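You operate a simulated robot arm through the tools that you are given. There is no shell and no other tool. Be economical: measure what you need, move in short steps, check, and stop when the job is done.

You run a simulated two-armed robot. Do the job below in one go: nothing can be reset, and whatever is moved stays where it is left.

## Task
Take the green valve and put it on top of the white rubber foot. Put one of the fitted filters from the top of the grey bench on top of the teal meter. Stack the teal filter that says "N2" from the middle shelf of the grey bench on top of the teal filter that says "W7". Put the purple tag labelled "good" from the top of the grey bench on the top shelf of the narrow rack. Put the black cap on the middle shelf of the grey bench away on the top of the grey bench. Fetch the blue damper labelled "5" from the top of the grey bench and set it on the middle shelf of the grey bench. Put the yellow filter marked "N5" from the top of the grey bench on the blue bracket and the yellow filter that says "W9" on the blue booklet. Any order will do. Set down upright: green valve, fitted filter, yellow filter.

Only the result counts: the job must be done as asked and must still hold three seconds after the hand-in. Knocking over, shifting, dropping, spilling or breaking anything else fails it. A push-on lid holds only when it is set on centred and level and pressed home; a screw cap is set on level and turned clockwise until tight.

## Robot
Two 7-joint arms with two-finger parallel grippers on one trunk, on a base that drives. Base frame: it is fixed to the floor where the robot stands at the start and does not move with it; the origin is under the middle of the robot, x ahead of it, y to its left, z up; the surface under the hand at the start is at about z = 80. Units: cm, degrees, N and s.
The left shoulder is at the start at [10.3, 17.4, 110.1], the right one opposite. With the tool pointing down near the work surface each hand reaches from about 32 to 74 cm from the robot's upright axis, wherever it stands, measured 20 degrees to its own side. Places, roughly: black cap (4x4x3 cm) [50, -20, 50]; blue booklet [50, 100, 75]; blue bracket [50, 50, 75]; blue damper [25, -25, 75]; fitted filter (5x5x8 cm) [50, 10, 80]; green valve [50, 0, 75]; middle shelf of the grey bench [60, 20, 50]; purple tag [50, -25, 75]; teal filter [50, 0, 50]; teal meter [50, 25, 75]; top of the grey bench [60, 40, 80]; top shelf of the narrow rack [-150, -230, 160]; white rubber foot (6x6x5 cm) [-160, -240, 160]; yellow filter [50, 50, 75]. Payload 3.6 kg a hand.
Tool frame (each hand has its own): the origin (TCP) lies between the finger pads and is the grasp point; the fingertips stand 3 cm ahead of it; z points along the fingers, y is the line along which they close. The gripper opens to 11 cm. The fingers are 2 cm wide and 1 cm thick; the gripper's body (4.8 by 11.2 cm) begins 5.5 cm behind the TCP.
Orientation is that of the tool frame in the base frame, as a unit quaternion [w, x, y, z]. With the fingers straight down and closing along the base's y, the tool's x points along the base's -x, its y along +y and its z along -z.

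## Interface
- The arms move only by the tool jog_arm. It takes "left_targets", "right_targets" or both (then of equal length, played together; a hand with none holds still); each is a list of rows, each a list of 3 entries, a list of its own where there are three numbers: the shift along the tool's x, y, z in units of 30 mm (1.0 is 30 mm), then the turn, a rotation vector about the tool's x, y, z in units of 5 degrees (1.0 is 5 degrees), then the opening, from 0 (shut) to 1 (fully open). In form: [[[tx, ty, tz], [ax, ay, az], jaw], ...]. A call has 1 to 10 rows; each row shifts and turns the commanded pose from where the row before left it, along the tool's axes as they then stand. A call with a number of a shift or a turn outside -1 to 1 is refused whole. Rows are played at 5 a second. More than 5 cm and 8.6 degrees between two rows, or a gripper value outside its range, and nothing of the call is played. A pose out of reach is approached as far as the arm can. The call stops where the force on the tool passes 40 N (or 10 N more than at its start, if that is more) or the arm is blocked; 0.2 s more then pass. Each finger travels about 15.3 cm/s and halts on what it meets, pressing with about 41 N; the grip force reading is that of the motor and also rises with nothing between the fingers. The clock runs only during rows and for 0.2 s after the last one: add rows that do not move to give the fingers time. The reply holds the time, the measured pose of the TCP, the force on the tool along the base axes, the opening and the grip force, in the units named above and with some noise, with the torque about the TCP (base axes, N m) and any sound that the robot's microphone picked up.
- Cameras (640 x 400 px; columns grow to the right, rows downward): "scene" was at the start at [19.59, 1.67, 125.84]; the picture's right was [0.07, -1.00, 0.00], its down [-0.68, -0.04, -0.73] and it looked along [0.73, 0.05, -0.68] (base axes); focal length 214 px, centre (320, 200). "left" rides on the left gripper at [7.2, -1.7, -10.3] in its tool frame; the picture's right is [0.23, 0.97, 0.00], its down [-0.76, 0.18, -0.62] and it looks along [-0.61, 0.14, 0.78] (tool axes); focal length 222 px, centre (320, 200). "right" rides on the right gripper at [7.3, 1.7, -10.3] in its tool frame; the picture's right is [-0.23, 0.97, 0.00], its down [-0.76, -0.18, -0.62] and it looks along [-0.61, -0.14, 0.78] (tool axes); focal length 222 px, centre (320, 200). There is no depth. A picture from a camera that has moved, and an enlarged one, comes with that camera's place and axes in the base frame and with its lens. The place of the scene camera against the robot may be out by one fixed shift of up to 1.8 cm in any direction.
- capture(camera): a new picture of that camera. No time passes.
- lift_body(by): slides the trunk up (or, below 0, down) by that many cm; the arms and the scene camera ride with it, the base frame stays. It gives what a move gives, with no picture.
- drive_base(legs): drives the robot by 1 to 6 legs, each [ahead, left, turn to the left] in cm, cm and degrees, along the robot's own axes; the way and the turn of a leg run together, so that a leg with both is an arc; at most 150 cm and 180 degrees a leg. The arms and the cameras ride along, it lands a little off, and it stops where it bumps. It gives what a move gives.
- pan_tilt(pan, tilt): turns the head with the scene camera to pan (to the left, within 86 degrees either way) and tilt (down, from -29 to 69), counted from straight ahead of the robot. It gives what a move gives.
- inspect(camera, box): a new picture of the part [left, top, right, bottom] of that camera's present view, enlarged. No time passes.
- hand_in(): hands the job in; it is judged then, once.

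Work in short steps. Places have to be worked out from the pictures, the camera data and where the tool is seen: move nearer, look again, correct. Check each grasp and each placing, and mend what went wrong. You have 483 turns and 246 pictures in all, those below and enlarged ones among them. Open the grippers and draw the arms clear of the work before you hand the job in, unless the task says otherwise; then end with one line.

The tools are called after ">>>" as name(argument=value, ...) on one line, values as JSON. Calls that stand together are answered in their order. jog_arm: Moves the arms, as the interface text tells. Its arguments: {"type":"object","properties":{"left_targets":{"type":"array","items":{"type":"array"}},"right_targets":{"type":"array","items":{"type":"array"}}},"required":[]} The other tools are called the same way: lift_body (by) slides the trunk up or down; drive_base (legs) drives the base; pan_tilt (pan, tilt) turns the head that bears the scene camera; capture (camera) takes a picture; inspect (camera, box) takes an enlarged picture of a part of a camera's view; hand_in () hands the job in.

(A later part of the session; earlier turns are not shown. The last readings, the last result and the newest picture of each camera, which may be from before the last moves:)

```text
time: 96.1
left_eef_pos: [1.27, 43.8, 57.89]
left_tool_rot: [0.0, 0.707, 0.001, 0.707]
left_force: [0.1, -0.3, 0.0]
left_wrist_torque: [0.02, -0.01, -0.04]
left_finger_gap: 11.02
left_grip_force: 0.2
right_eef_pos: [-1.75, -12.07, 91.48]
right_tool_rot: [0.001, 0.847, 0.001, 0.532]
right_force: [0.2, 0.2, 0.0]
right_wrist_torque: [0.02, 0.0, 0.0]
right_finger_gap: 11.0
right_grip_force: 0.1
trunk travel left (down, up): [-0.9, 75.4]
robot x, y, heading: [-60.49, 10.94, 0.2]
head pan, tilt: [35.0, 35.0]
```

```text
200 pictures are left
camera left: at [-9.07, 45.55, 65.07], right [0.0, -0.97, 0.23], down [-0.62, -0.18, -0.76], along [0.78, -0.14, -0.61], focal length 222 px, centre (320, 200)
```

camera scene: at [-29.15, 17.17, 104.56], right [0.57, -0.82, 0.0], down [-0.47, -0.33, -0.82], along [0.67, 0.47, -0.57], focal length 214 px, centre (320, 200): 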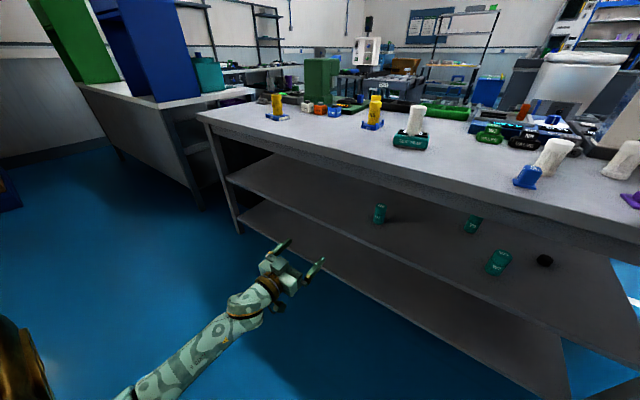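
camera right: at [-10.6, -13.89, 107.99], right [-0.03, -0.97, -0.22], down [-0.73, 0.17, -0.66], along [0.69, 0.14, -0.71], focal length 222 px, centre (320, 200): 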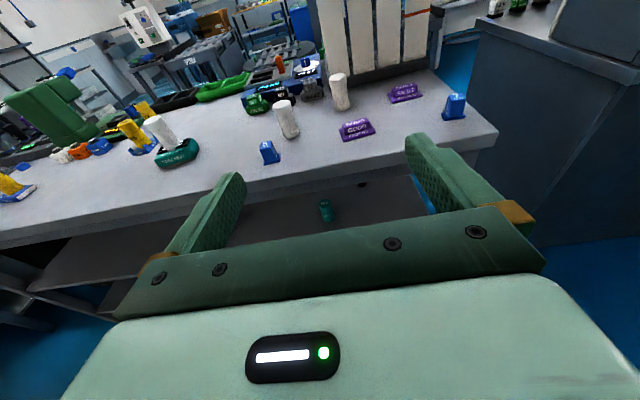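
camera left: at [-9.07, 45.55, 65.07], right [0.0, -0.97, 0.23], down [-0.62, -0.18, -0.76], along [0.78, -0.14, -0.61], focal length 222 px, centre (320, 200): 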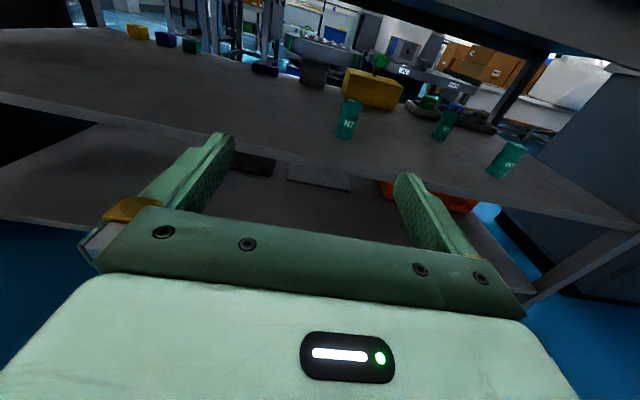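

The left hand now points forward with its camera above. Restore the right hand to pointing down (for the bench-top work).

>>> jog_arm(right_targets=[[[0, 0, 0], [0, -1, 0], 1], [[0, 0, 0], [0, -1, 0], 1], [[0, 0, 0], [0, -1, 0], 1], [[0, 0, 0], [0, -1, 0], 1], [[0, 0, 0], [0, -1, 0], 1], [[0, 0, 0], [0, -1, 0], 1], [[0, 0, 0], [0, -1, 0], 1], [[0, 0, 0], [0, -1, 0], 1], [[0, 0, 0], [0, -1, 0], 1], [[0, 0, 0], [0, -1, 0], 1]])

>>> jog_arm(right_targets=[[[0, 0, 0], [0, -1, 0], 1], [[0, 0, 0], [0, -1, 0], 1], [[-1, 0, 0], [0, -0.86, 0], 1], [[-1, 0, 0], [0, 0, -1], 1], [[-1, 0, 0], [0, 0, -1], 1], [[-1, 0, 0], [0, 0, -1], 1], [[0, 0, -1], [0, 0, -1], 1], [[0, 0, -1], [0, 0, -1], 1], [[0, 0, -1], [0, 0, -1], 1], [[0, 0, -1], [0, 0, -1], 1]])

>>> jog_arm(right_targets=[[[0, 0, 0], [0, 0, -1], 1], [[0, 0, 0], [0, 0, -1], 1], [[0, 0, 0], [0, 0, -1], 1], [[0, 0, 0], [0, 0, -1], 1], [[0, 0, 0], [0, 0, -1], 1], [[0, 0, 0], [0, 0, -1], 1], [[0, 0, 0], [0, 0, -1], 1], [[0, 0, 0], [0, 0, -1], 1], [[0, 0, 0], [0, 0, -1], 1], [[0, 0, 0], [0, 0, -1], 1]])

>>> jog_arm(right_targets=[[[0, 0, 0], [0, 0, -1], 1], [[0, 0, 0], [0, 0, -1], 1], [[0, 0, 0], [0, 0, -1], 1], [[0, 0, 0], [0, 0, -1], 1], [[0, 0, 0], [0, 0, -1], 1], [[0, 0, 0], [0, 0, -1], 1], [[0, 0, 0], [0, 0, -1], 1], [[0, 0, 0], [0, 0, -1], 1], [[0, 0, 0], [0, 0, -1], 1], [[0, 0, 0], [0, 0, -1], 1]])

>>> jog_arm(right_targets=[[[0, 0, 0], [0, 0, -1], 1], [[0, 0, 0], [0, 0, -1], 1], [[0, 0, 0], [0, 0, -1], 1], [[0, 0, 0], [0, 0, -1], 1], [[0, 0, 0], [0, 0, -1], 1], [[0, 0, 0], [0, 0, -1], 1], [[0, 0, 0], [0, 0, -1], 1], [[0, 0, 0], [0, 0, -1], 1], [[0, 0, 0], [0, 0, -1], 1], [[0, 0, 0], [0, 0, 0], 1]])

```text
time: 98.3
left_eef_pos: [1.28, 43.87, 58.01]
left_tool_rot: [-0.001, 0.707, 0.001, 0.707]
left_force: [-0.3, 0.2, 0.5]
left_wrist_torque: [-0.03, 0.0, -0.01]
left_finger_gap: 10.99
left_grip_force: 0.1
right_eef_pos: [-1.78, -11.97, 91.47]
right_tool_rot: [0.002, 0.992, 0.001, 0.124]
right_force: [1.0, -0.8, -0.4]
right_wrist_torque: [0.01, 0.0, 0.0]
right_finger_gap: 11.02
right_grip_force: 0.1
trunk travel left (down, up): [-0.9, 75.4]
robot x, y, heading: [-60.49, 10.84, 0.3]
head pan, tilt: [35.0, 35.0]
```

```text
time: 100.5
left_eef_pos: [1.18, 43.73, 58.0]
left_tool_rot: [-0.001, 0.707, 0.0, 0.707]
left_force: [-0.5, -0.4, -0.4]
left_wrist_torque: [0.0, 0.0, -0.01]
left_finger_gap: 10.98
left_grip_force: 0.1
right_eef_pos: [-13.54, -12.52, 102.71]
right_tool_rot: [0.001, 0.953, 0.302, 0.001]
right_force: [-0.1, -0.1, 0.9]
right_wrist_torque: [-0.01, -0.02, -0.04]
right_finger_gap: 11.02
right_grip_force: 0.1
right hand out of reach, approached as far as the arm can: row 10
trunk travel left (down, up): [-0.9, 75.4]
robot x, y, heading: [-60.58, 11.03, 0.1]
head pan, tilt: [35.0, 35.0]
```

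```text
time: 102.7
left_eef_pos: [1.33, 43.8, 57.9]
left_tool_rot: [-0.001, 0.707, 0.001, 0.707]
left_force: [-0.1, -0.2, -0.4]
left_wrist_torque: [-0.03, 0.02, -0.03]
left_finger_gap: 11.0
left_grip_force: 0.0
right_eef_pos: [-13.58, -12.47, 102.6]
right_tool_rot: [0.001, 0.736, 0.677, 0.001]
right_force: [-0.3, -0.9, -0.1]
right_wrist_torque: [0.01, -0.01, 0.04]
right_finger_gap: 10.99
right_grip_force: 0.0
trunk travel left (down, up): [-0.9, 75.4]
robot x, y, heading: [-60.49, 10.95, 0.2]
head pan, tilt: [35.0, 35.0]
```

```text
time: 104.9
left_eef_pos: [1.27, 43.85, 57.91]
left_tool_rot: [0.0, 0.707, 0.0, 0.707]
left_force: [-0.2, -0.2, 0.2]
left_wrist_torque: [0.0, -0.02, -0.04]
left_finger_gap: 11.01
left_grip_force: 0.1
right_eef_pos: [-13.55, -12.55, 102.54]
right_tool_rot: [0.001, 0.38, 0.925, 0.0]
right_force: [0.8, 0.3, 0.3]
right_wrist_torque: [-0.04, -0.01, -0.03]
right_finger_gap: 11.01
right_grip_force: 0.0
trunk travel left (down, up): [-0.9, 75.4]
robot x, y, heading: [-60.01, 11.26, -0.1]
head pan, tilt: [35.0, 35.0]
```

```text
time: 107.1
left_eef_pos: [1.26, 43.72, 57.94]
left_tool_rot: [-0.001, 0.707, 0.001, 0.707]
left_force: [-0.5, -0.1, 0.3]
left_wrist_torque: [0.0, 0.01, -0.03]
left_finger_gap: 11.01
left_grip_force: 0.1
right_eef_pos: [-14.28, -10.9, 100.62]
right_tool_rot: [0.002, -0.001, 1.0, 0.0]
right_force: [-0.3, 0.0, -0.3]
right_wrist_torque: [-0.02, -0.02, -0.01]
right_finger_gap: 11.04
right_grip_force: 0.0
right hand out of reach, approached as far as the arm can: row 7, 8, 9
trunk travel left (down, up): [-0.9, 75.4]
robot x, y, heading: [-60.37, 10.89, 0.2]
head pan, tilt: [35.0, 35.0]
```

Both arms set. Drive forward 15 and right 7 to bring the left hand in front of N2, then look.

>>> drive_base(legs=[[15, -7, 0]])

>>> capture(camera="left")

```text
time: 108.5
left_eef_pos: [16.15, 36.74, 57.89]
left_tool_rot: [0.0, 0.707, 0.0, 0.707]
left_force: [0.0, 0.1, -0.1]
left_wrist_torque: [0.0, 0.01, -0.01]
left_finger_gap: 10.98
left_grip_force: 0.1
right_eef_pos: [0.88, -17.83, 100.57]
right_tool_rot: [0.001, -0.002, 1.0, 0.0]
right_force: [0.0, 0.3, -0.2]
right_wrist_torque: [0.01, 0.02, 0.0]
right_finger_gap: 11.0
right_grip_force: 0.0
trunk travel left (down, up): [-0.9, 75.4]
robot x, y, heading: [-45.51, 4.01, 0.2]
head pan, tilt: [35.0, 35.0]
```

```text
199 pictures are left
camera left: at [6.03, 38.49, 65.04], right [0.0, -0.97, 0.23], down [-0.62, -0.18, -0.76], along [0.78, -0.14, -0.61], focal length 222 px, centre (320, 200)
```

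left: 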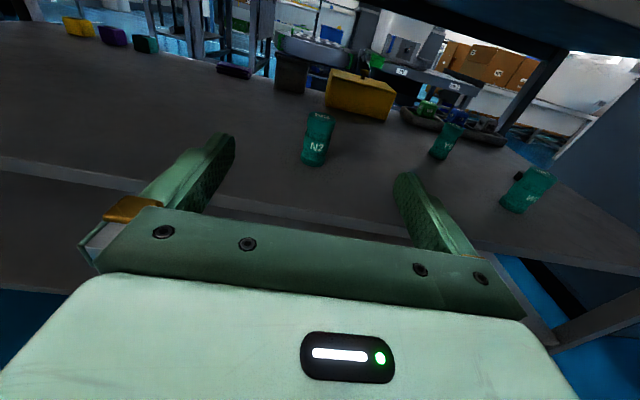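

N2 ≈(35,36.1), shelf z≈49.5. Lower the hand to z≈53.5 and drive forward 10 cm, then look closely.

>>> jog_arm(left_targets=[[[-0.75, 0.1, 0], [0, 0, 0], 1], [[-0.75, 0.1, 0], [0, 0, 0], 1], [[0, 0, 0], [0, 0, 0], 1]])

>>> drive_base(legs=[[10, 0, 0]])

>>> capture(camera="left")

```text
time: 109.3
left_eef_pos: [16.19, 36.22, 53.44]
left_tool_rot: [-0.001, 0.707, 0.001, 0.707]
left_force: [0.1, 0.6, -0.1]
left_wrist_torque: [0.02, 0.02, -0.02]
left_finger_gap: 10.98
left_grip_force: 0.1
right_eef_pos: [0.86, -17.9, 100.63]
right_tool_rot: [0.001, -0.001, 1.0, 0.0]
right_force: [-0.1, -0.1, 0.1]
right_wrist_torque: [-0.02, -0.01, 0.0]
right_finger_gap: 10.97
right_grip_force: 0.0
trunk travel left (down, up): [-0.9, 75.4]
robot x, y, heading: [-45.12, 4.06, 0.0]
head pan, tilt: [35.0, 35.0]
```

```text
time: 110.5
left_eef_pos: [26.24, 36.1, 53.39]
left_tool_rot: [0.0, 0.708, 0.0, 0.706]
left_force: [0.0, -0.9, 0.5]
left_wrist_torque: [-0.04, 0.01, 0.01]
left_finger_gap: 11.0
left_grip_force: 0.0
right_eef_pos: [10.94, -17.93, 100.69]
right_tool_rot: [0.002, 0.0, 1.0, 0.0]
right_force: [0.4, -0.2, -1.6]
right_wrist_torque: [-0.02, 0.02, 0.01]
right_finger_gap: 11.02
right_grip_force: 0.0
trunk travel left (down, up): [-0.9, 75.4]
robot x, y, heading: [-34.98, 4.06, 0.1]
head pan, tilt: [35.0, 35.0]
```

```text
198 pictures are left
camera left: at [15.95, 37.89, 60.55], right [0.0, -0.97, 0.23], down [-0.62, -0.18, -0.76], along [0.78, -0.14, -0.61], focal length 222 px, centre (320, 200)
```

left: 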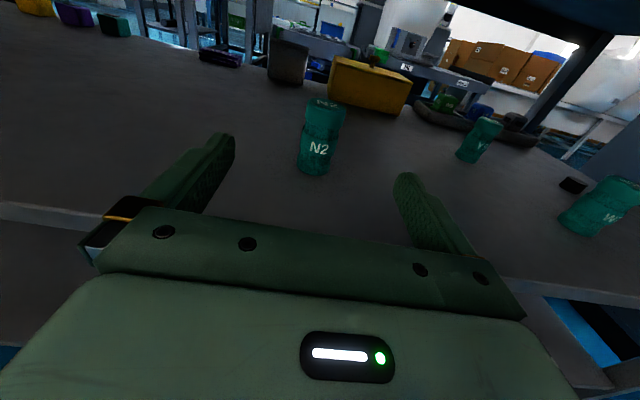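

N2 is smaller (≈3.4 cm wide, 6 cm tall) at ≈(35,36.1). Advance the hand to it at z≈53.

>>> jog_arm(left_targets=[[[-0.1, 0, 0.7], [0, 0, 0], 1], [[0, 0, 0.7], [0, 0, 0], 1], [[0, 0, 0.7], [0, 0, 0], 1], [[0, 0, 0.7], [0, 0, 0], 1], [[0, 0, 0], [0, 0, 0], 1]])

>>> capture(camera="left")

```text
time: 111.7
left_eef_pos: [34.59, 36.19, 53.04]
left_tool_rot: [-0.001, 0.708, 0.001, 0.706]
left_force: [0.8, -0.5, -0.2]
left_wrist_torque: [0.01, 0.0, 0.02]
left_finger_gap: 11.01
left_grip_force: 0.0
right_eef_pos: [10.81, -17.87, 100.71]
right_tool_rot: [0.001, 0.0, 1.0, 0.001]
right_force: [-0.4, 0.8, -0.2]
right_wrist_torque: [-0.01, 0.04, 0.0]
right_finger_gap: 10.99
right_grip_force: 0.1
trunk travel left (down, up): [-0.9, 75.4]
robot x, y, heading: [-35.4, 4.02, 0.0]
head pan, tilt: [35.0, 35.0]
```

```text
197 pictures are left
camera left: at [24.31, 37.92, 60.28], right [0.0, -0.97, 0.23], down [-0.62, -0.18, -0.76], along [0.78, -0.14, -0.61], focal length 222 px, centre (320, 200)
```

left: 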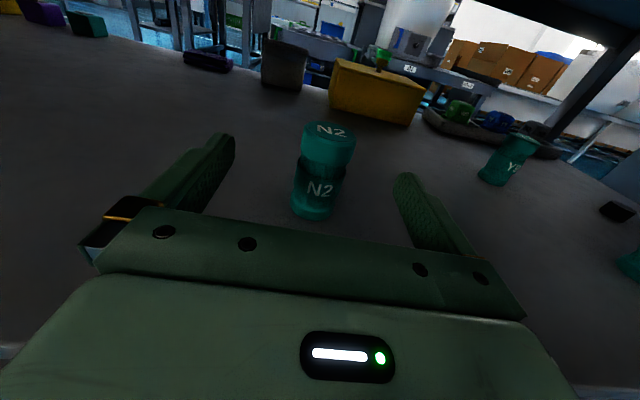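

Triangulating both views gives N2 at ≈(41,35.6), shelf z≈46, height 8. Adjust to z≈51.5, y≈35.6 and drive forward 3 cm, then re-look.

>>> jog_arm(left_targets=[[[-0.5, 0.17, 0], [0, 0, 0], 1], [[0, 0, 0], [0, 0, 0], 1]])

>>> drive_base(legs=[[3.5, 0, 0]])

>>> capture(camera="left")

```text
time: 112.3
left_eef_pos: [34.52, 35.74, 51.58]
left_tool_rot: [0.0, 0.707, 0.0, 0.707]
left_force: [0.3, -0.1, 0.7]
left_wrist_torque: [0.03, -0.01, -0.01]
left_finger_gap: 10.99
left_grip_force: 0.1
right_eef_pos: [10.84, -17.82, 100.69]
right_tool_rot: [0.001, 0.0, 1.0, 0.0]
right_force: [0.3, -1.0, 0.1]
right_wrist_torque: [-0.01, 0.04, 0.01]
right_finger_gap: 11.02
right_grip_force: 0.0
trunk travel left (down, up): [-0.9, 75.4]
robot x, y, heading: [-35.09, 3.98, -0.2]
head pan, tilt: [35.0, 35.0]
```

```text
time: 113.1
left_eef_pos: [38.26, 35.67, 51.54]
left_tool_rot: [0.0, 0.708, 0.0, 0.706]
left_force: [0.4, -0.2, -0.9]
left_wrist_torque: [0.0, -0.04, 0.01]
left_finger_gap: 11.02
left_grip_force: 0.0
right_eef_pos: [14.35, -17.91, 100.6]
right_tool_rot: [0.001, 0.001, 1.0, 0.0]
right_force: [-0.8, -0.5, -0.8]
right_wrist_torque: [0.0, 0.01, -0.02]
right_finger_gap: 11.01
right_grip_force: 0.0
trunk travel left (down, up): [-0.9, 75.4]
robot x, y, heading: [-31.55, 4.2, 0.1]
head pan, tilt: [35.0, 35.0]
```

```text
196 pictures are left
camera left: at [27.87, 37.41, 58.75], right [0.0, -0.97, 0.23], down [-0.62, -0.18, -0.76], along [0.78, -0.14, -0.61], focal length 222 px, centre (320, 200)
```

left: 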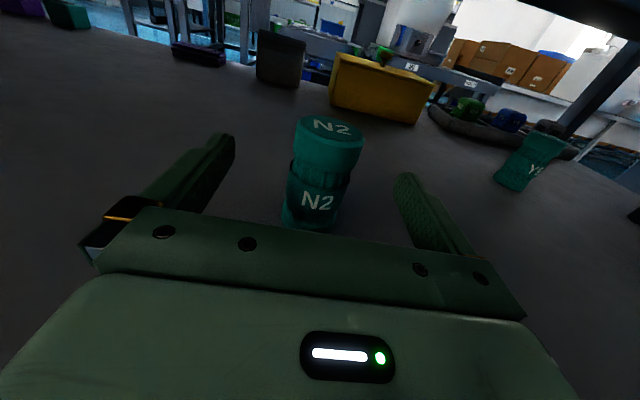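

Consistent with (41,35.7). Advance 2.7 cm and close.

>>> jog_arm(left_targets=[[[0, 0, 0.45], [0, 0, 0], 1], [[0, 0, 0.45], [0, 0, 0], 1], [[0, 0, 0], [0, 0, 0], 1]])

>>> capture(camera="left")

```text
time: 113.9
left_eef_pos: [40.79, 35.59, 51.65]
left_tool_rot: [-0.001, 0.708, 0.001, 0.707]
left_force: [0.5, 0.3, -0.3]
left_wrist_torque: [-0.03, -0.03, 0.01]
left_finger_gap: 11.01
left_grip_force: 0.1
right_eef_pos: [14.34, -17.87, 100.64]
right_tool_rot: [0.001, 0.0, 1.0, 0.0]
right_force: [-0.1, -0.3, 0.9]
right_wrist_torque: [0.0, -0.01, 0.02]
right_finger_gap: 10.99
right_grip_force: 0.0
trunk travel left (down, up): [-0.9, 75.4]
robot x, y, heading: [-31.7, 3.85, -0.0]
head pan, tilt: [35.0, 35.0]
```

```text
195 pictures are left
camera left: at [30.52, 37.37, 58.81], right [0.0, -0.97, 0.23], down [-0.62, -0.18, -0.76], along [0.78, -0.14, -0.61], focal length 222 px, centre (320, 200)
```

left: 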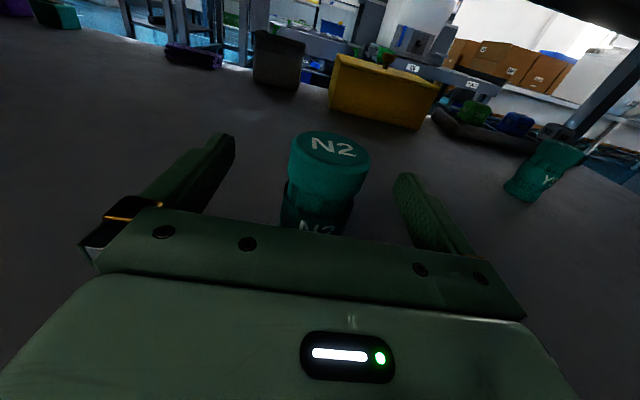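

Filter centred between fingers. Close.

>>> jog_arm(left_targets=[[[0, 0, 0], [0, 0, 0], 0], [[0, 0, 0], [0, 0, 0], 0], [[0, 0, 0], [0, 0, 0], 0], [[0, 0, 0], [0, 0, 0], 0]])

>>> jog_arm(left_targets=[[[0.5, 0, 0], [0, 0, 0], 0], [[0.5, 0, 0], [0, 0, 0], 0], [[0, 0, 0], [0, 0, 0], 0]])

>>> capture(camera="left")

```text
time: 114.9
left_eef_pos: [40.77, 35.69, 51.62]
left_tool_rot: [0.0, 0.708, 0.001, 0.707]
left_force: [-0.4, -0.2, 0.1]
left_wrist_torque: [0.0, -0.03, 0.01]
left_finger_gap: 4.24
left_grip_force: 41.4
right_eef_pos: [14.27, -17.89, 100.57]
right_tool_rot: [0.001, -0.001, 1.0, 0.001]
right_force: [-0.5, 0.0, -0.2]
right_wrist_torque: [0.0, 0.04, 0.01]
right_finger_gap: 11.01
right_grip_force: 0.0
trunk travel left (down, up): [-0.9, 75.4]
robot x, y, heading: [-32.06, 4.19, 0.1]
head pan, tilt: [35.0, 35.0]
```

```text
time: 115.7
left_eef_pos: [40.73, 35.64, 54.53]
left_tool_rot: [0.0, 0.708, 0.001, 0.706]
left_force: [-0.6, -0.5, -0.5]
left_wrist_torque: [0.0, 0.01, 0.01]
left_finger_gap: 4.25
left_grip_force: 41.0
right_eef_pos: [14.34, -17.89, 100.6]
right_tool_rot: [0.001, 0.0, 1.0, 0.0]
right_force: [-0.5, -0.2, -0.5]
right_wrist_torque: [0.02, 0.03, 0.01]
right_finger_gap: 11.02
right_grip_force: 0.1
trunk travel left (down, up): [-0.9, 75.4]
robot x, y, heading: [-31.71, 3.8, 0.1]
head pan, tilt: [35.0, 35.0]
```

```text
194 pictures are left
camera left: at [30.5, 37.39, 61.78], right [0.0, -0.97, 0.23], down [-0.62, -0.18, -0.76], along [0.78, -0.14, -0.61], focal length 222 px, centre (320, 200)
```

left: 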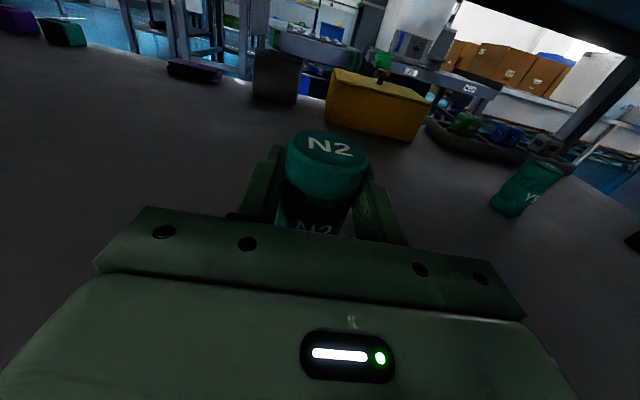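

N2 held. Back off 13 cm, bring the arm 15 cm inward while raising it, then drive right ~22 cm and look at W7.

>>> drive_base(legs=[[-15, 0, 0]])

>>> jog_arm(left_targets=[[[0.4, 1, 0], [0, 0, 0], 0], [[0.4, 1, 0], [0, 0, 0], 0], [[0.4, 1, 0], [0, 0, 0], 0], [[0.4, 1, 0], [0, 0, 0], 0], [[0.4, 1, 0], [0, 0, 0], 0], [[0, 0, 0], [0, 0, 0], 0]])

>>> drive_base(legs=[[0, -20, 0]])

>>> capture(camera="left")

```text
time: 117.1
left_eef_pos: [25.63, 35.7, 54.68]
left_tool_rot: [0.0, 0.707, 0.0, 0.707]
left_force: [0.3, 0.4, -0.7]
left_wrist_torque: [-0.02, -0.01, 0.01]
left_finger_gap: 4.25
left_grip_force: 40.8
right_eef_pos: [-0.84, -17.87, 100.63]
right_tool_rot: [0.001, 0.001, 1.0, 0.0]
right_force: [-0.4, 0.6, -0.4]
right_wrist_torque: [-0.01, 0.0, 0.01]
right_finger_gap: 11.0
right_grip_force: 0.1
trunk travel left (down, up): [-0.9, 75.4]
robot x, y, heading: [-46.78, 4.13, 0.1]
head pan, tilt: [35.0, 35.0]
```

```text
time: 118.5
left_eef_pos: [25.68, 20.62, 60.7]
left_tool_rot: [-0.001, 0.708, 0.001, 0.707]
left_force: [0.6, -1.0, -1.6]
left_wrist_torque: [0.03, 0.01, 0.0]
left_finger_gap: 4.24
left_grip_force: 41.2
right_eef_pos: [-0.59, -17.8, 100.67]
right_tool_rot: [0.001, 0.0, 1.0, 0.0]
right_force: [-0.8, -0.8, -0.2]
right_wrist_torque: [-0.01, 0.0, -0.02]
right_finger_gap: 11.02
right_grip_force: 0.0
trunk travel left (down, up): [-0.9, 75.4]
robot x, y, heading: [-46.88, 4.07, 0.1]
head pan, tilt: [35.0, 35.0]
```

```text
time: 120.1
left_eef_pos: [25.91, 0.41, 60.57]
left_tool_rot: [0.0, 0.707, 0.0, 0.707]
left_force: [-0.6, 0.5, -1.0]
left_wrist_torque: [-0.01, -0.02, -0.02]
left_finger_gap: 4.25
left_grip_force: 40.9
right_eef_pos: [-0.68, -37.96, 100.63]
right_tool_rot: [0.001, 0.0, 1.0, 0.001]
right_force: [-0.6, 0.2, 0.4]
right_wrist_torque: [-0.03, -0.01, 0.03]
right_finger_gap: 10.99
right_grip_force: 0.0
trunk travel left (down, up): [-0.9, 75.4]
robot x, y, heading: [-46.86, -16.07, 0.2]
head pan, tilt: [35.0, 35.0]
```

```text
193 pictures are left
camera left: at [15.59, 2.24, 67.78], right [0.0, -0.97, 0.23], down [-0.62, -0.18, -0.76], along [0.78, -0.14, -0.61], focal length 222 px, centre (320, 200)
```

left: 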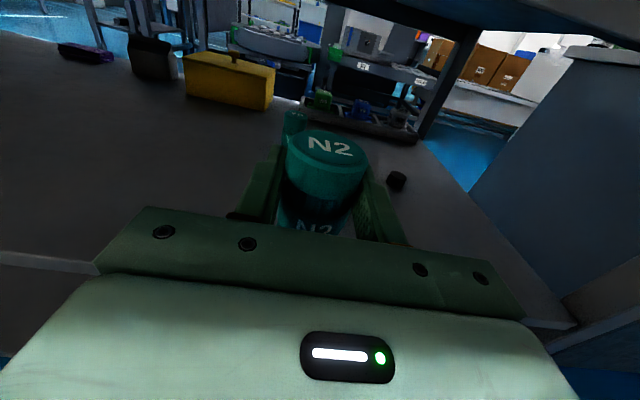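

W7 is hidden behind the held filter. Shift the hand 10 cm left to see it.

>>> jog_arm(left_targets=[[[0, -1, 0], [0, 0, 0], 0], [[0, -1, 0], [0, 0, 0], 0], [[0, -1, 0], [0, 0, 0], 0], [[0, 0, 0], [0, 0, 0], 0]])

>>> capture(camera="left")

>>> pan_tilt(pan=10, tilt=30)

>>> capture(camera="scene")

```text
time: 121.1
left_eef_pos: [25.79, 9.57, 60.57]
left_tool_rot: [0.001, 0.708, 0.001, 0.706]
left_force: [-0.2, 0.4, -0.1]
left_wrist_torque: [-0.01, 0.03, 0.0]
left_finger_gap: 4.26
left_grip_force: 41.1
right_eef_pos: [-0.77, -38.01, 100.65]
right_tool_rot: [0.001, 0.0, 1.0, 0.0]
right_force: [0.8, 0.8, 0.7]
right_wrist_torque: [-0.04, 0.02, -0.01]
right_finger_gap: 11.0
right_grip_force: 0.1
trunk travel left (down, up): [-0.9, 75.4]
robot x, y, heading: [-46.53, -16.27, 0.1]
head pan, tilt: [35.0, 35.0]
```

```text
192 pictures are left
camera left: at [15.55, 11.24, 67.78], right [0.0, -0.97, 0.23], down [-0.62, -0.18, -0.76], along [0.78, -0.14, -0.61], focal length 222 px, centre (320, 200)
```

left: 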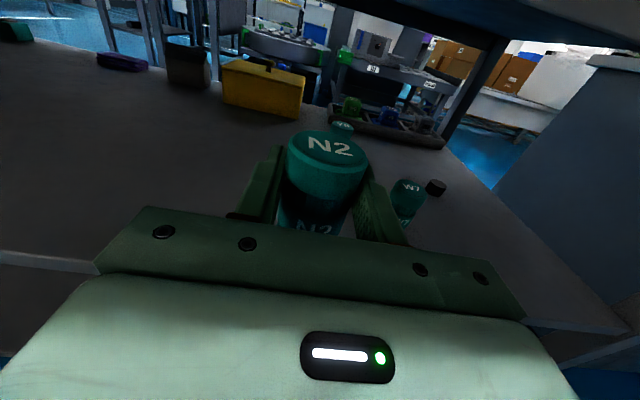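

```text
time: 122.0
left_eef_pos: [25.71, 9.6, 60.55]
left_tool_rot: [0.0, 0.707, 0.0, 0.708]
left_force: [0.6, -0.3, -0.8]
left_wrist_torque: [-0.02, 0.02, -0.02]
left_finger_gap: 4.26
left_grip_force: 40.8
right_eef_pos: [-0.54, -37.96, 100.64]
right_tool_rot: [0.001, 0.0, 1.0, 0.0]
right_force: [-0.4, 0.3, -0.7]
right_wrist_torque: [0.0, -0.02, 0.0]
right_finger_gap: 10.97
right_grip_force: 0.1
trunk travel left (down, up): [-0.9, 75.4]
robot x, y, heading: [-46.69, -16.11, 0.2]
head pan, tilt: [10.0, 30.0]
```

```text
191 pictures are left
camera scene: at [-13.91, -13.45, 105.32], right [0.17, -0.98, 0.0], down [-0.49, -0.09, -0.87], along [0.85, 0.15, -0.5], focal length 214 px, centre (320, 200)
```

scene: 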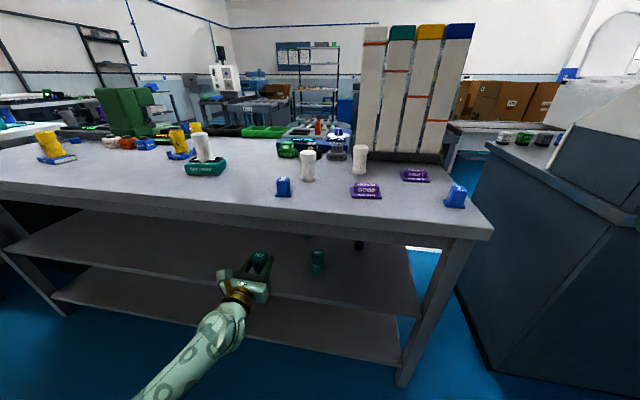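

>>> inspect(camera="left", box=[340, 140, 460, 220])

>>> inspect(camera="scene", box=[200, 200, 420, 340])

```text
5.00 times, centred on (400, 180) of left
camera zoom: at [15.55, 11.22, 67.78], right [0.0, -0.97, 0.23], down [-0.62, -0.18, -0.76], along [0.78, -0.14, -0.61], focal length 1111 px, centre (-80, 300)
```

zoom: 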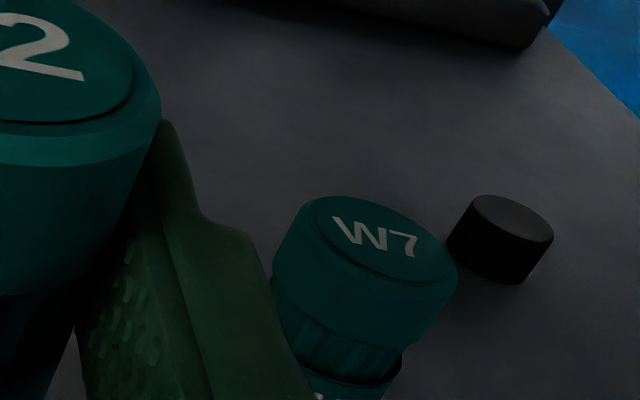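

```text
2.86 times, centred on (310, 270) of scene
camera zoom: at [-13.91, -13.45, 105.32], right [0.17, -0.98, 0.0], down [-0.49, -0.09, -0.87], along [0.85, 0.15, -0.5], focal length 613 px, centre (349, 0)
```

zoom: 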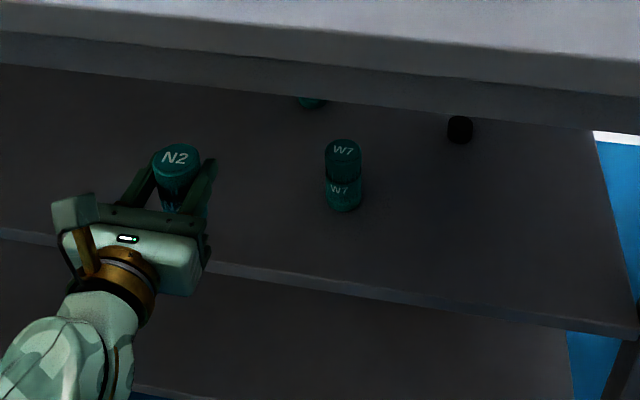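

W7 top ≈(39.2,-4.3,54). Stack height TCP≈59.6; the hand camera just clears the apron. Align y and raise to z≈61, then drive forward part way.

>>> jog_arm(left_targets=[[[0.05, 0.93, 0], [0, 0, 0], 0], [[0.05, 0.93, 0], [0, 0, 0], 0], [[0.05, 0.93, 0], [0, 0, 0], 0], [[0, 0.93, 0], [0, 0, 0], 0], [[0, 0.93, 0], [0, 0, 0], 0], [[0, 0, 0], [0, 0, 0], 0]])

>>> drive_base(legs=[[6, 0, 0]])

>>> inspect(camera="scene", box=[220, 190, 420, 330])

>>> capture(camera="left")

```text
time: 123.4
left_eef_pos: [25.94, -4.47, 61.09]
left_tool_rot: [0.0, 0.707, 0.001, 0.707]
left_force: [0.5, 0.2, -1.5]
left_wrist_torque: [-0.01, -0.01, 0.01]
left_finger_gap: 4.29
left_grip_force: 40.9
right_eef_pos: [-0.59, -38.17, 100.79]
right_tool_rot: [0.001, 0.0, 1.0, 0.001]
right_force: [-0.5, 0.0, 0.3]
right_wrist_torque: [0.0, 0.01, -0.01]
right_finger_gap: 11.03
right_grip_force: 0.1
trunk travel left (down, up): [-0.9, 75.4]
robot x, y, heading: [-46.92, -16.19, 0.1]
head pan, tilt: [10.0, 30.0]
```

```text
time: 124.4
left_eef_pos: [31.94, -4.32, 60.93]
left_tool_rot: [0.0, 0.708, 0.0, 0.706]
left_force: [-0.5, 0.5, -1.7]
left_wrist_torque: [0.02, 0.0, 0.01]
left_finger_gap: 4.28
left_grip_force: 40.7
right_eef_pos: [5.34, -38.03, 100.68]
right_tool_rot: [0.0, 0.0, 1.0, 0.0]
right_force: [0.1, 0.6, -0.5]
right_wrist_torque: [0.01, 0.0, -0.02]
right_finger_gap: 11.0
right_grip_force: 0.0
trunk travel left (down, up): [-0.9, 75.4]
robot x, y, heading: [-40.44, -16.28, -0.2]
head pan, tilt: [10.0, 30.0]
```

```text
2.86 times, centred on (320, 260) of scene
camera zoom: at [-7.81, -13.46, 105.3], right [0.17, -0.98, 0.0], down [-0.49, -0.09, -0.87], along [0.85, 0.15, -0.5], focal length 613 px, centre (320, 29)
```

zoom: 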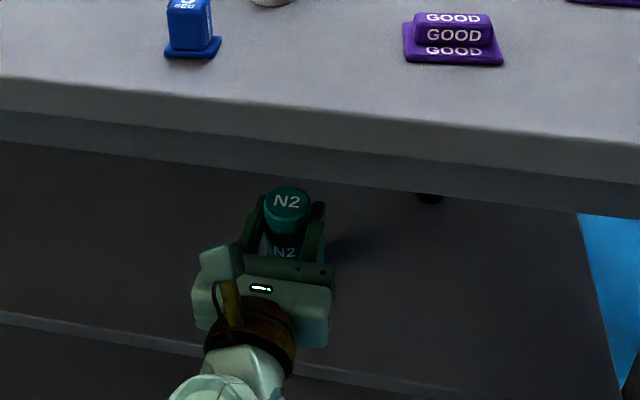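

```text
187 pictures are left
camera left: at [21.69, -2.66, 68.18], right [0.0, -0.97, 0.23], down [-0.62, -0.18, -0.76], along [0.78, -0.14, -0.61], focal length 222 px, centre (320, 200)
```

left: 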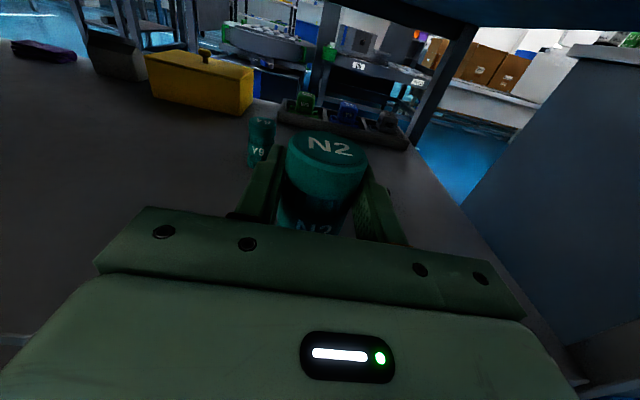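

Continue forward: drive 7 cm.

>>> drive_base(legs=[[6, 0, 0]])

>>> capture(camera="left")

>>> inspect(camera="scene", box=[240, 210, 400, 330])

```text
time: 125.3
left_eef_pos: [38.1, -4.19, 61.04]
left_tool_rot: [-0.001, 0.708, 0.001, 0.706]
left_force: [0.1, 0.1, 0.0]
left_wrist_torque: [-0.02, 0.02, 0.02]
left_finger_gap: 4.25
left_grip_force: 41.1
right_eef_pos: [11.56, -38.09, 100.64]
right_tool_rot: [0.0, -0.001, 1.0, -0.001]
right_force: [1.1, -0.4, -0.1]
right_wrist_torque: [0.03, 0.03, 0.01]
right_finger_gap: 11.0
right_grip_force: 0.1
trunk travel left (down, up): [-0.9, 75.4]
robot x, y, heading: [-34.29, -16.31, 0.1]
head pan, tilt: [10.0, 30.0]
```

```text
186 pictures are left
camera left: at [27.75, -2.59, 68.17], right [0.0, -0.97, 0.23], down [-0.62, -0.18, -0.76], along [0.78, -0.14, -0.61], focal length 222 px, centre (320, 200)
```

left: 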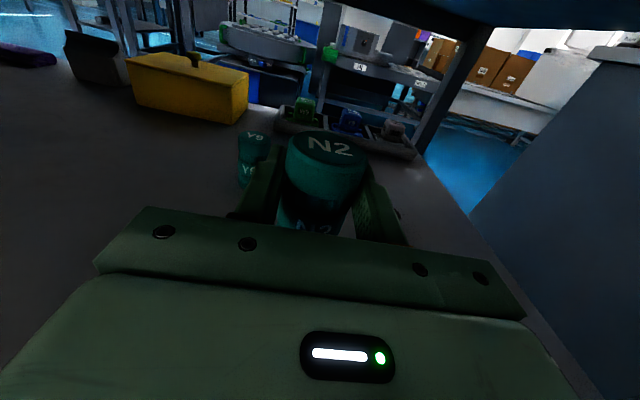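

```text
3.33 times, centred on (320, 270) of scene
camera zoom: at [-1.75, -13.42, 105.3], right [0.18, -0.98, 0.0], down [-0.49, -0.09, -0.87], along [0.85, 0.15, -0.5], focal length 715 px, centre (320, -33)
```

zoom: 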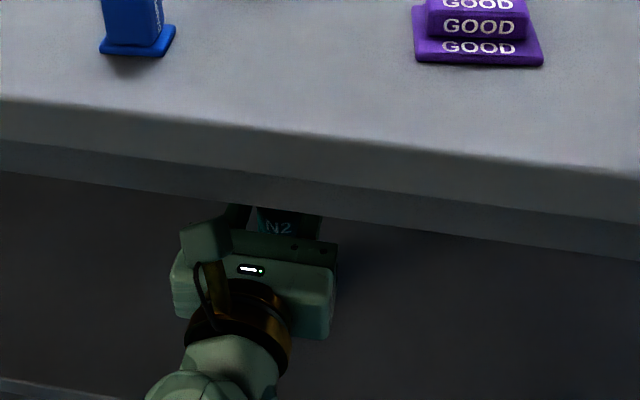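

Forward 1.1 cm more by arm, then lower slowly to feel contact.

>>> jog_arm(left_targets=[[[0, 0.03, 0.37], [0, 0, 0], 0], [[0, 0, 0], [0, 0, 0], 0], [[-0.1, 0, 0], [0, 0, 0], 0], [[-0.1, 0, 0], [0, 0, 0], 0], [[-0.07, 0, 0], [0, 0, 0], 0], [[-0.07, 0, 0], [0, 0, 0], 0], [[0, 0, 0], [0, 0, 0], 0]])

```text
time: 126.9
left_eef_pos: [39.09, -4.4, 59.9]
left_tool_rot: [-0.001, 0.708, 0.001, 0.706]
left_force: [0.6, 0.7, -0.9]
left_wrist_torque: [0.0, 0.02, 0.03]
left_finger_gap: 4.25
left_grip_force: 41.1
right_eef_pos: [11.58, -37.88, 100.62]
right_tool_rot: [0.001, -0.001, 1.0, 0.0]
right_force: [-0.4, 0.3, -0.4]
right_wrist_torque: [0.04, 0.01, -0.03]
right_finger_gap: 11.01
right_grip_force: 0.0
trunk travel left (down, up): [-0.9, 75.4]
robot x, y, heading: [-34.56, -16.37, 0.2]
head pan, tilt: [10.0, 30.0]
```

>>> jog_arm(left_targets=[[[-0.06, 0, 0], [0, 0, 0], 0], [[-0.06, 0, 0], [0, 0, 0], 0], [[-0.06, 0, 0], [0, 0, 0], 0], [[0, 0, 0], [0, 0, 0], 0]])

```text
time: 127.9
left_eef_pos: [39.05, -4.39, 59.6]
left_tool_rot: [0.0, 0.707, 0.0, 0.708]
left_force: [0.1, 1.2, 7.0]
left_wrist_torque: [0.05, -0.03, 0.04]
left_finger_gap: 4.25
left_grip_force: 41.0
right_eef_pos: [11.44, -37.95, 100.72]
right_tool_rot: [0.001, -0.001, 1.0, 0.0]
right_force: [-0.7, -0.2, 0.0]
right_wrist_torque: [0.01, 0.02, -0.04]
right_finger_gap: 11.03
right_grip_force: 0.0
trunk travel left (down, up): [-0.9, 75.4]
robot x, y, heading: [-34.47, -16.06, 0.0]
head pan, tilt: [10.0, 30.0]
```

Contact exactly where predicted (z 59.6). Release carefully and look before retracting.

>>> jog_arm(left_targets=[[[0, 0, 0], [0, 0, 0], 0.42], [[0, 0, 0], [0, 0, 0], 0.5], [[0, 0, 0], [0, 0, 0], 0.65], [[0, 0, 0], [0, 0, 0], 0.65]])

>>> capture(camera="left")

```text
time: 128.9
left_eef_pos: [39.03, -4.43, 59.4]
left_tool_rot: [-0.002, 0.707, 0.002, 0.707]
left_force: [0.7, 0.3, 0.4]
left_wrist_torque: [0.01, 0.01, 0.01]
left_finger_gap: 7.15
left_grip_force: 0.1
right_eef_pos: [11.46, -37.97, 100.64]
right_tool_rot: [0.001, 0.0, 1.0, 0.0]
right_force: [0.1, 0.2, -0.1]
right_wrist_torque: [0.02, 0.03, -0.02]
right_finger_gap: 11.0
right_grip_force: 0.1
trunk travel left (down, up): [-0.9, 75.4]
robot x, y, heading: [-34.93, -16.47, 0.2]
head pan, tilt: [10.0, 30.0]
```

```text
184 pictures are left
camera left: at [28.81, -2.68, 66.67], right [0.0, -0.97, 0.23], down [-0.62, -0.18, -0.76], along [0.78, -0.14, -0.61], focal length 222 px, centre (320, 200)
```

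left: 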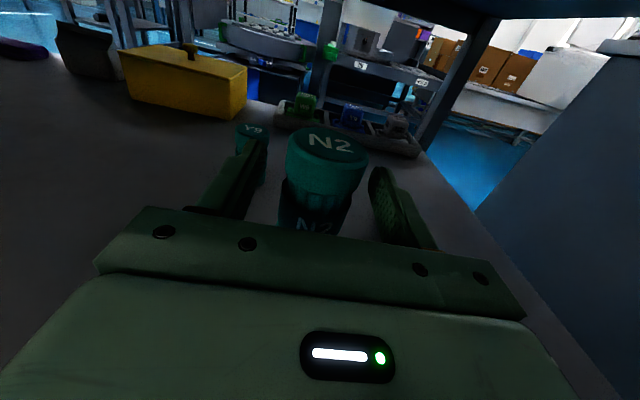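

Standing free. Retract straight back with the arm and check.

>>> jog_arm(left_targets=[[[0, 0, -0.5], [0, 0, 0], 0.65], [[0, 0, -0.8], [0, 0, 0], 0.65], [[0, 0, -1], [0, 0, 0], 0.65], [[0, 0, -1], [0, 0, 0], 0.65], [[0, 0, -0.7], [0, 0, 0], 0.65], [[0, 0, 0], [0, 0, 0], 1]])

>>> capture(camera="left")

```text
time: 130.3
left_eef_pos: [27.07, -4.4, 59.57]
left_tool_rot: [-0.002, 0.707, 0.002, 0.707]
left_force: [0.9, -0.1, -0.4]
left_wrist_torque: [0.01, 0.02, -0.01]
left_finger_gap: 10.98
left_grip_force: 0.1
right_eef_pos: [11.36, -37.92, 100.6]
right_tool_rot: [0.0, -0.001, 1.0, 0.0]
right_force: [-0.4, -0.2, -0.2]
right_wrist_torque: [-0.01, 0.02, -0.04]
right_finger_gap: 11.02
right_grip_force: 0.1
trunk travel left (down, up): [-0.9, 75.4]
robot x, y, heading: [-34.88, -16.39, 0.5]
head pan, tilt: [10.0, 30.0]
```

```text
183 pictures are left
camera left: at [16.81, -2.67, 66.69], right [0.0, -0.97, 0.23], down [-0.62, -0.18, -0.76], along [0.78, -0.14, -0.61], focal length 222 px, centre (320, 200)
```

left: 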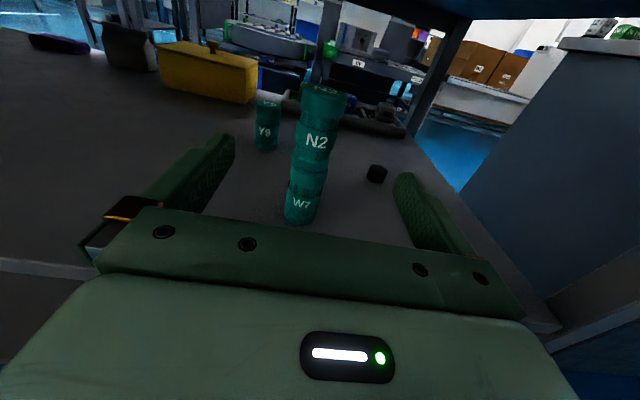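

N2 stands on W7. Next the black cap at ≈(52.2,-17.8): drive right 13 cm and pitch the hand 25° down so it clears the shelf.

>>> drive_base(legs=[[0, -13.4, 0]])

>>> jog_arm(left_targets=[[[0, 0, 0], [0, -1, 0], 1], [[0, 0, 0], [0, -1, 0], 1], [[0, 0, 0], [0, -1, 0], 1], [[0, 0, 0], [0, -1, 0], 1], [[0, 0, 0], [0, -1, 0], 1], [[0, 0, 0], [0, 0, 0], 1]])

>>> capture(camera="left")

```text
time: 131.6
left_eef_pos: [27.15, -17.79, 59.49]
left_tool_rot: [-0.002, 0.708, 0.001, 0.707]
left_force: [-0.1, -0.3, -0.5]
left_wrist_torque: [-0.01, 0.05, -0.03]
left_finger_gap: 11.0
left_grip_force: 0.1
right_eef_pos: [11.48, -51.36, 100.76]
right_tool_rot: [0.001, -0.001, 1.0, -0.001]
right_force: [-0.3, 0.3, 0.2]
right_wrist_torque: [0.02, 0.0, -0.01]
right_finger_gap: 11.0
right_grip_force: 0.2
trunk travel left (down, up): [-0.9, 75.4]
robot x, y, heading: [-34.58, -29.82, 0.0]
head pan, tilt: [10.0, 30.0]
```

```text
time: 133.0
left_eef_pos: [26.99, -17.83, 59.7]
left_tool_rot: [-0.001, 0.844, 0.001, 0.537]
left_force: [0.0, -0.1, 0.3]
left_wrist_torque: [0.01, 0.02, 0.0]
left_finger_gap: 11.0
left_grip_force: 0.0
right_eef_pos: [11.4, -51.33, 100.63]
right_tool_rot: [0.002, -0.001, 1.0, 0.0]
right_force: [-0.3, 0.5, -0.5]
right_wrist_torque: [0.02, -0.01, -0.02]
right_finger_gap: 11.0
right_grip_force: 0.0
trunk travel left (down, up): [-0.9, 75.4]
robot x, y, heading: [-34.67, -29.96, 0.2]
head pan, tilt: [10.0, 30.0]
```

```text
182 pictures are left
camera left: at [20.92, -16.08, 70.4], right [0.1, -0.97, 0.21], down [-0.89, -0.18, -0.43], along [0.45, -0.14, -0.88], focal length 222 px, centre (320, 200)
```

left: 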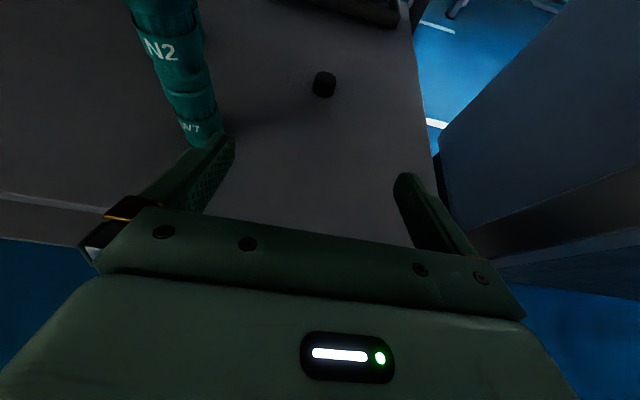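

Cap ≈(52.4,-18). Lower to z≈51 in front of it, then drive forward 15 cm.

>>> jog_arm(left_targets=[[[-0.876, 0.03, 0.409], [0, 0, 0], 1], [[-0.876, 0.03, 0.409], [0, 0, 0], 1], [[-0.876, 0, 0.409], [0, 0, 0], 1], [[0, 0, 0], [0, 0, 0], 1]])

>>> drive_base(legs=[[15, 0, 0]])

>>> capture(camera="left")

```text
time: 134.0
left_eef_pos: [27.35, -17.98, 50.76]
left_tool_rot: [-0.001, 0.844, 0.002, 0.537]
left_force: [0.3, 0.4, -0.7]
left_wrist_torque: [0.0, 0.04, 0.03]
left_finger_gap: 11.02
left_grip_force: 0.0
right_eef_pos: [11.54, -51.45, 100.61]
right_tool_rot: [0.001, -0.001, 1.0, 0.0]
right_force: [-0.6, 0.6, 0.3]
right_wrist_torque: [0.01, -0.02, 0.0]
right_finger_gap: 10.99
right_grip_force: 0.0
trunk travel left (down, up): [-0.9, 75.4]
robot x, y, heading: [-34.56, -29.55, 0.1]
head pan, tilt: [10.0, 30.0]
```

```text
time: 135.4
left_eef_pos: [42.29, -17.89, 50.83]
left_tool_rot: [0.0, 0.844, 0.001, 0.536]
left_force: [0.3, 0.6, -0.1]
left_wrist_torque: [0.02, -0.01, 0.01]
left_finger_gap: 11.0
left_grip_force: 0.0
right_eef_pos: [26.72, -51.41, 100.63]
right_tool_rot: [0.001, -0.001, 1.0, -0.001]
right_force: [-0.2, -0.3, -0.6]
right_wrist_torque: [0.0, -0.01, -0.01]
right_finger_gap: 11.03
right_grip_force: 0.0
trunk travel left (down, up): [-0.9, 75.4]
robot x, y, heading: [-19.72, -29.77, 0.2]
head pan, tilt: [10.0, 30.0]
```

```text
181 pictures are left
camera left: at [36.13, -16.22, 61.6], right [0.1, -0.97, 0.21], down [-0.89, -0.18, -0.43], along [0.45, -0.14, -0.88], focal length 222 px, centre (320, 200)
```

left: 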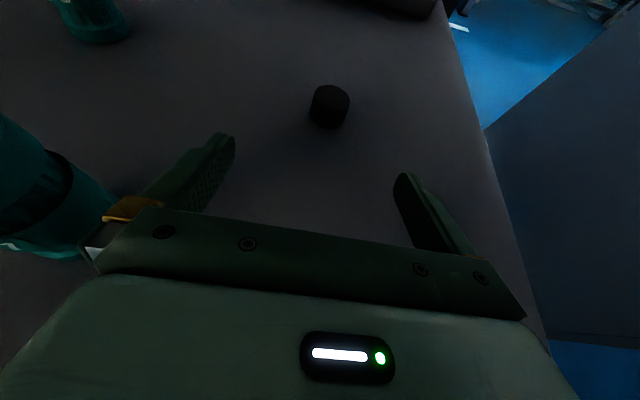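

Cap ≈(53.1,-18.3). Approach with the arm partway and check.

>>> jog_arm(left_targets=[[[0.18, 0.13, 0.65], [0, 0, 0], 1], [[0.18, 0, 0.65], [0, 0, 0], 1], [[0.18, 0, 0.65], [0, 0, 0], 1], [[0, 0, 0], [0, 0, 0], 1]])

>>> capture(camera="left")

```text
time: 136.4
left_eef_pos: [48.42, -18.18, 49.7]
left_tool_rot: [0.0, 0.843, 0.001, 0.538]
left_force: [-0.2, 0.1, -0.7]
left_wrist_torque: [0.01, -0.01, 0.04]
left_finger_gap: 11.0
left_grip_force: 0.1
right_eef_pos: [26.56, -51.39, 100.73]
right_tool_rot: [0.0, 0.001, 1.0, -0.001]
right_force: [0.5, 0.5, 0.4]
right_wrist_torque: [-0.03, 0.02, 0.01]
right_finger_gap: 11.0
right_grip_force: 0.2
trunk travel left (down, up): [-0.9, 75.4]
robot x, y, heading: [-18.91, -29.31, 0.0]
head pan, tilt: [10.0, 30.0]
```

```text
180 pictures are left
camera left: at [42.12, -16.48, 60.59], right [0.1, -0.97, 0.21], down [-0.89, -0.18, -0.43], along [0.45, -0.14, -0.88], focal length 222 px, centre (320, 200)
```

left: 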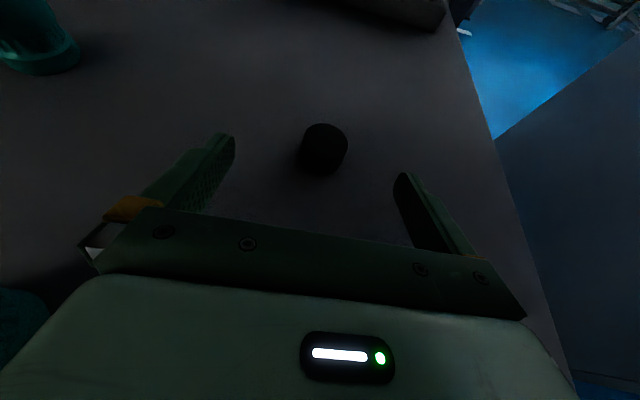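

>>> jog_arm(left_targets=[[[0.13, 0.06, 0.64], [0, 0, 0], 1], [[0.13, 0, 0.64], [0, 0, 0], 1], [[0, 0, 0], [0, 0, 0], 1], [[0, 0, 0], [0, 0, 0], 0.5], [[0, 0, 0], [0, 0, 0], 0], [[0, 0, 0], [0, 0, 0], 0], [[0, 0, 0], [0, 0, 0], 0]])

>>> capture(camera="left")

```text
time: 138.0
left_eef_pos: [52.05, -18.43, 48.86]
left_tool_rot: [0.0, 0.844, 0.001, 0.536]
left_force: [-0.1, 0.2, 0.2]
left_wrist_torque: [0.0, -0.02, 0.03]
left_finger_gap: 3.22
left_grip_force: 40.9
right_eef_pos: [26.66, -51.33, 100.63]
right_tool_rot: [0.001, 0.0, 1.0, 0.0]
right_force: [-0.2, -1.0, -0.1]
right_wrist_torque: [0.01, 0.0, -0.03]
right_finger_gap: 11.0
right_grip_force: 0.1
trunk travel left (down, up): [-0.9, 75.4]
robot x, y, heading: [-19.21, -29.35, -0.0]
head pan, tilt: [10.0, 30.0]
```

```text
179 pictures are left
camera left: at [45.84, -16.71, 59.69], right [0.1, -0.97, 0.21], down [-0.89, -0.18, -0.43], along [0.45, -0.14, -0.88], focal length 222 px, centre (320, 200)
```

left: 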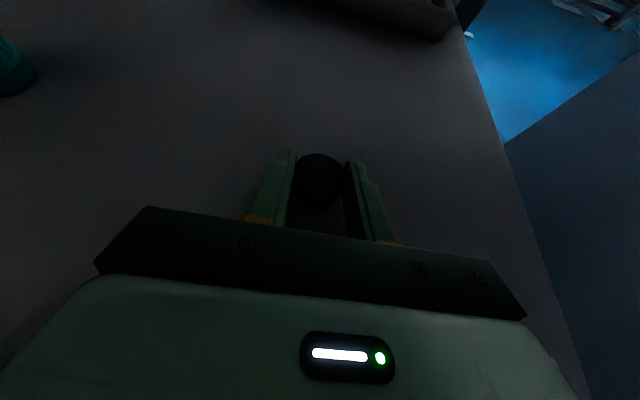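

Cap gripped (3.2 cm). Lift 2.5 cm and check.

>>> jog_arm(left_targets=[[[0.38, 0, -0.18], [0, 0, 0], 0], [[0.38, 0, -0.18], [0, 0, 0], 0], [[0, 0, 0], [0, 0, 0], 0]])

>>> inspect(camera="left", box=[220, 100, 420, 240])

```text
time: 138.8
left_eef_pos: [52.08, -18.44, 51.33]
left_tool_rot: [-0.001, 0.844, 0.001, 0.537]
left_force: [-0.2, -0.2, 0.1]
left_wrist_torque: [0.01, 0.01, 0.0]
left_finger_gap: 3.18
left_grip_force: 40.7
right_eef_pos: [26.66, -51.4, 100.66]
right_tool_rot: [0.001, 0.0, 1.0, 0.001]
right_force: [0.0, -0.3, -0.4]
right_wrist_torque: [0.02, 0.01, -0.02]
right_finger_gap: 10.97
right_grip_force: 0.0
trunk travel left (down, up): [-0.9, 75.4]
robot x, y, heading: [-19.76, -29.89, -0.1]
head pan, tilt: [10.0, 30.0]
```

```text
2.86 times, centred on (320, 170) of left
camera zoom: at [45.88, -16.73, 62.27], right [0.1, -0.97, 0.21], down [-0.89, -0.18, -0.43], along [0.45, -0.14, -0.88], focal length 635 px, centre (320, 286)
```

zoom: 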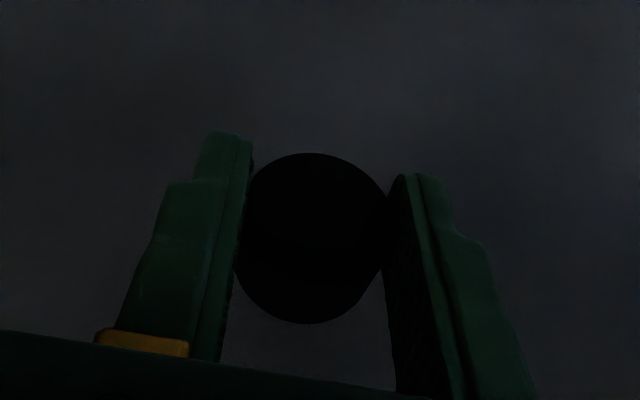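

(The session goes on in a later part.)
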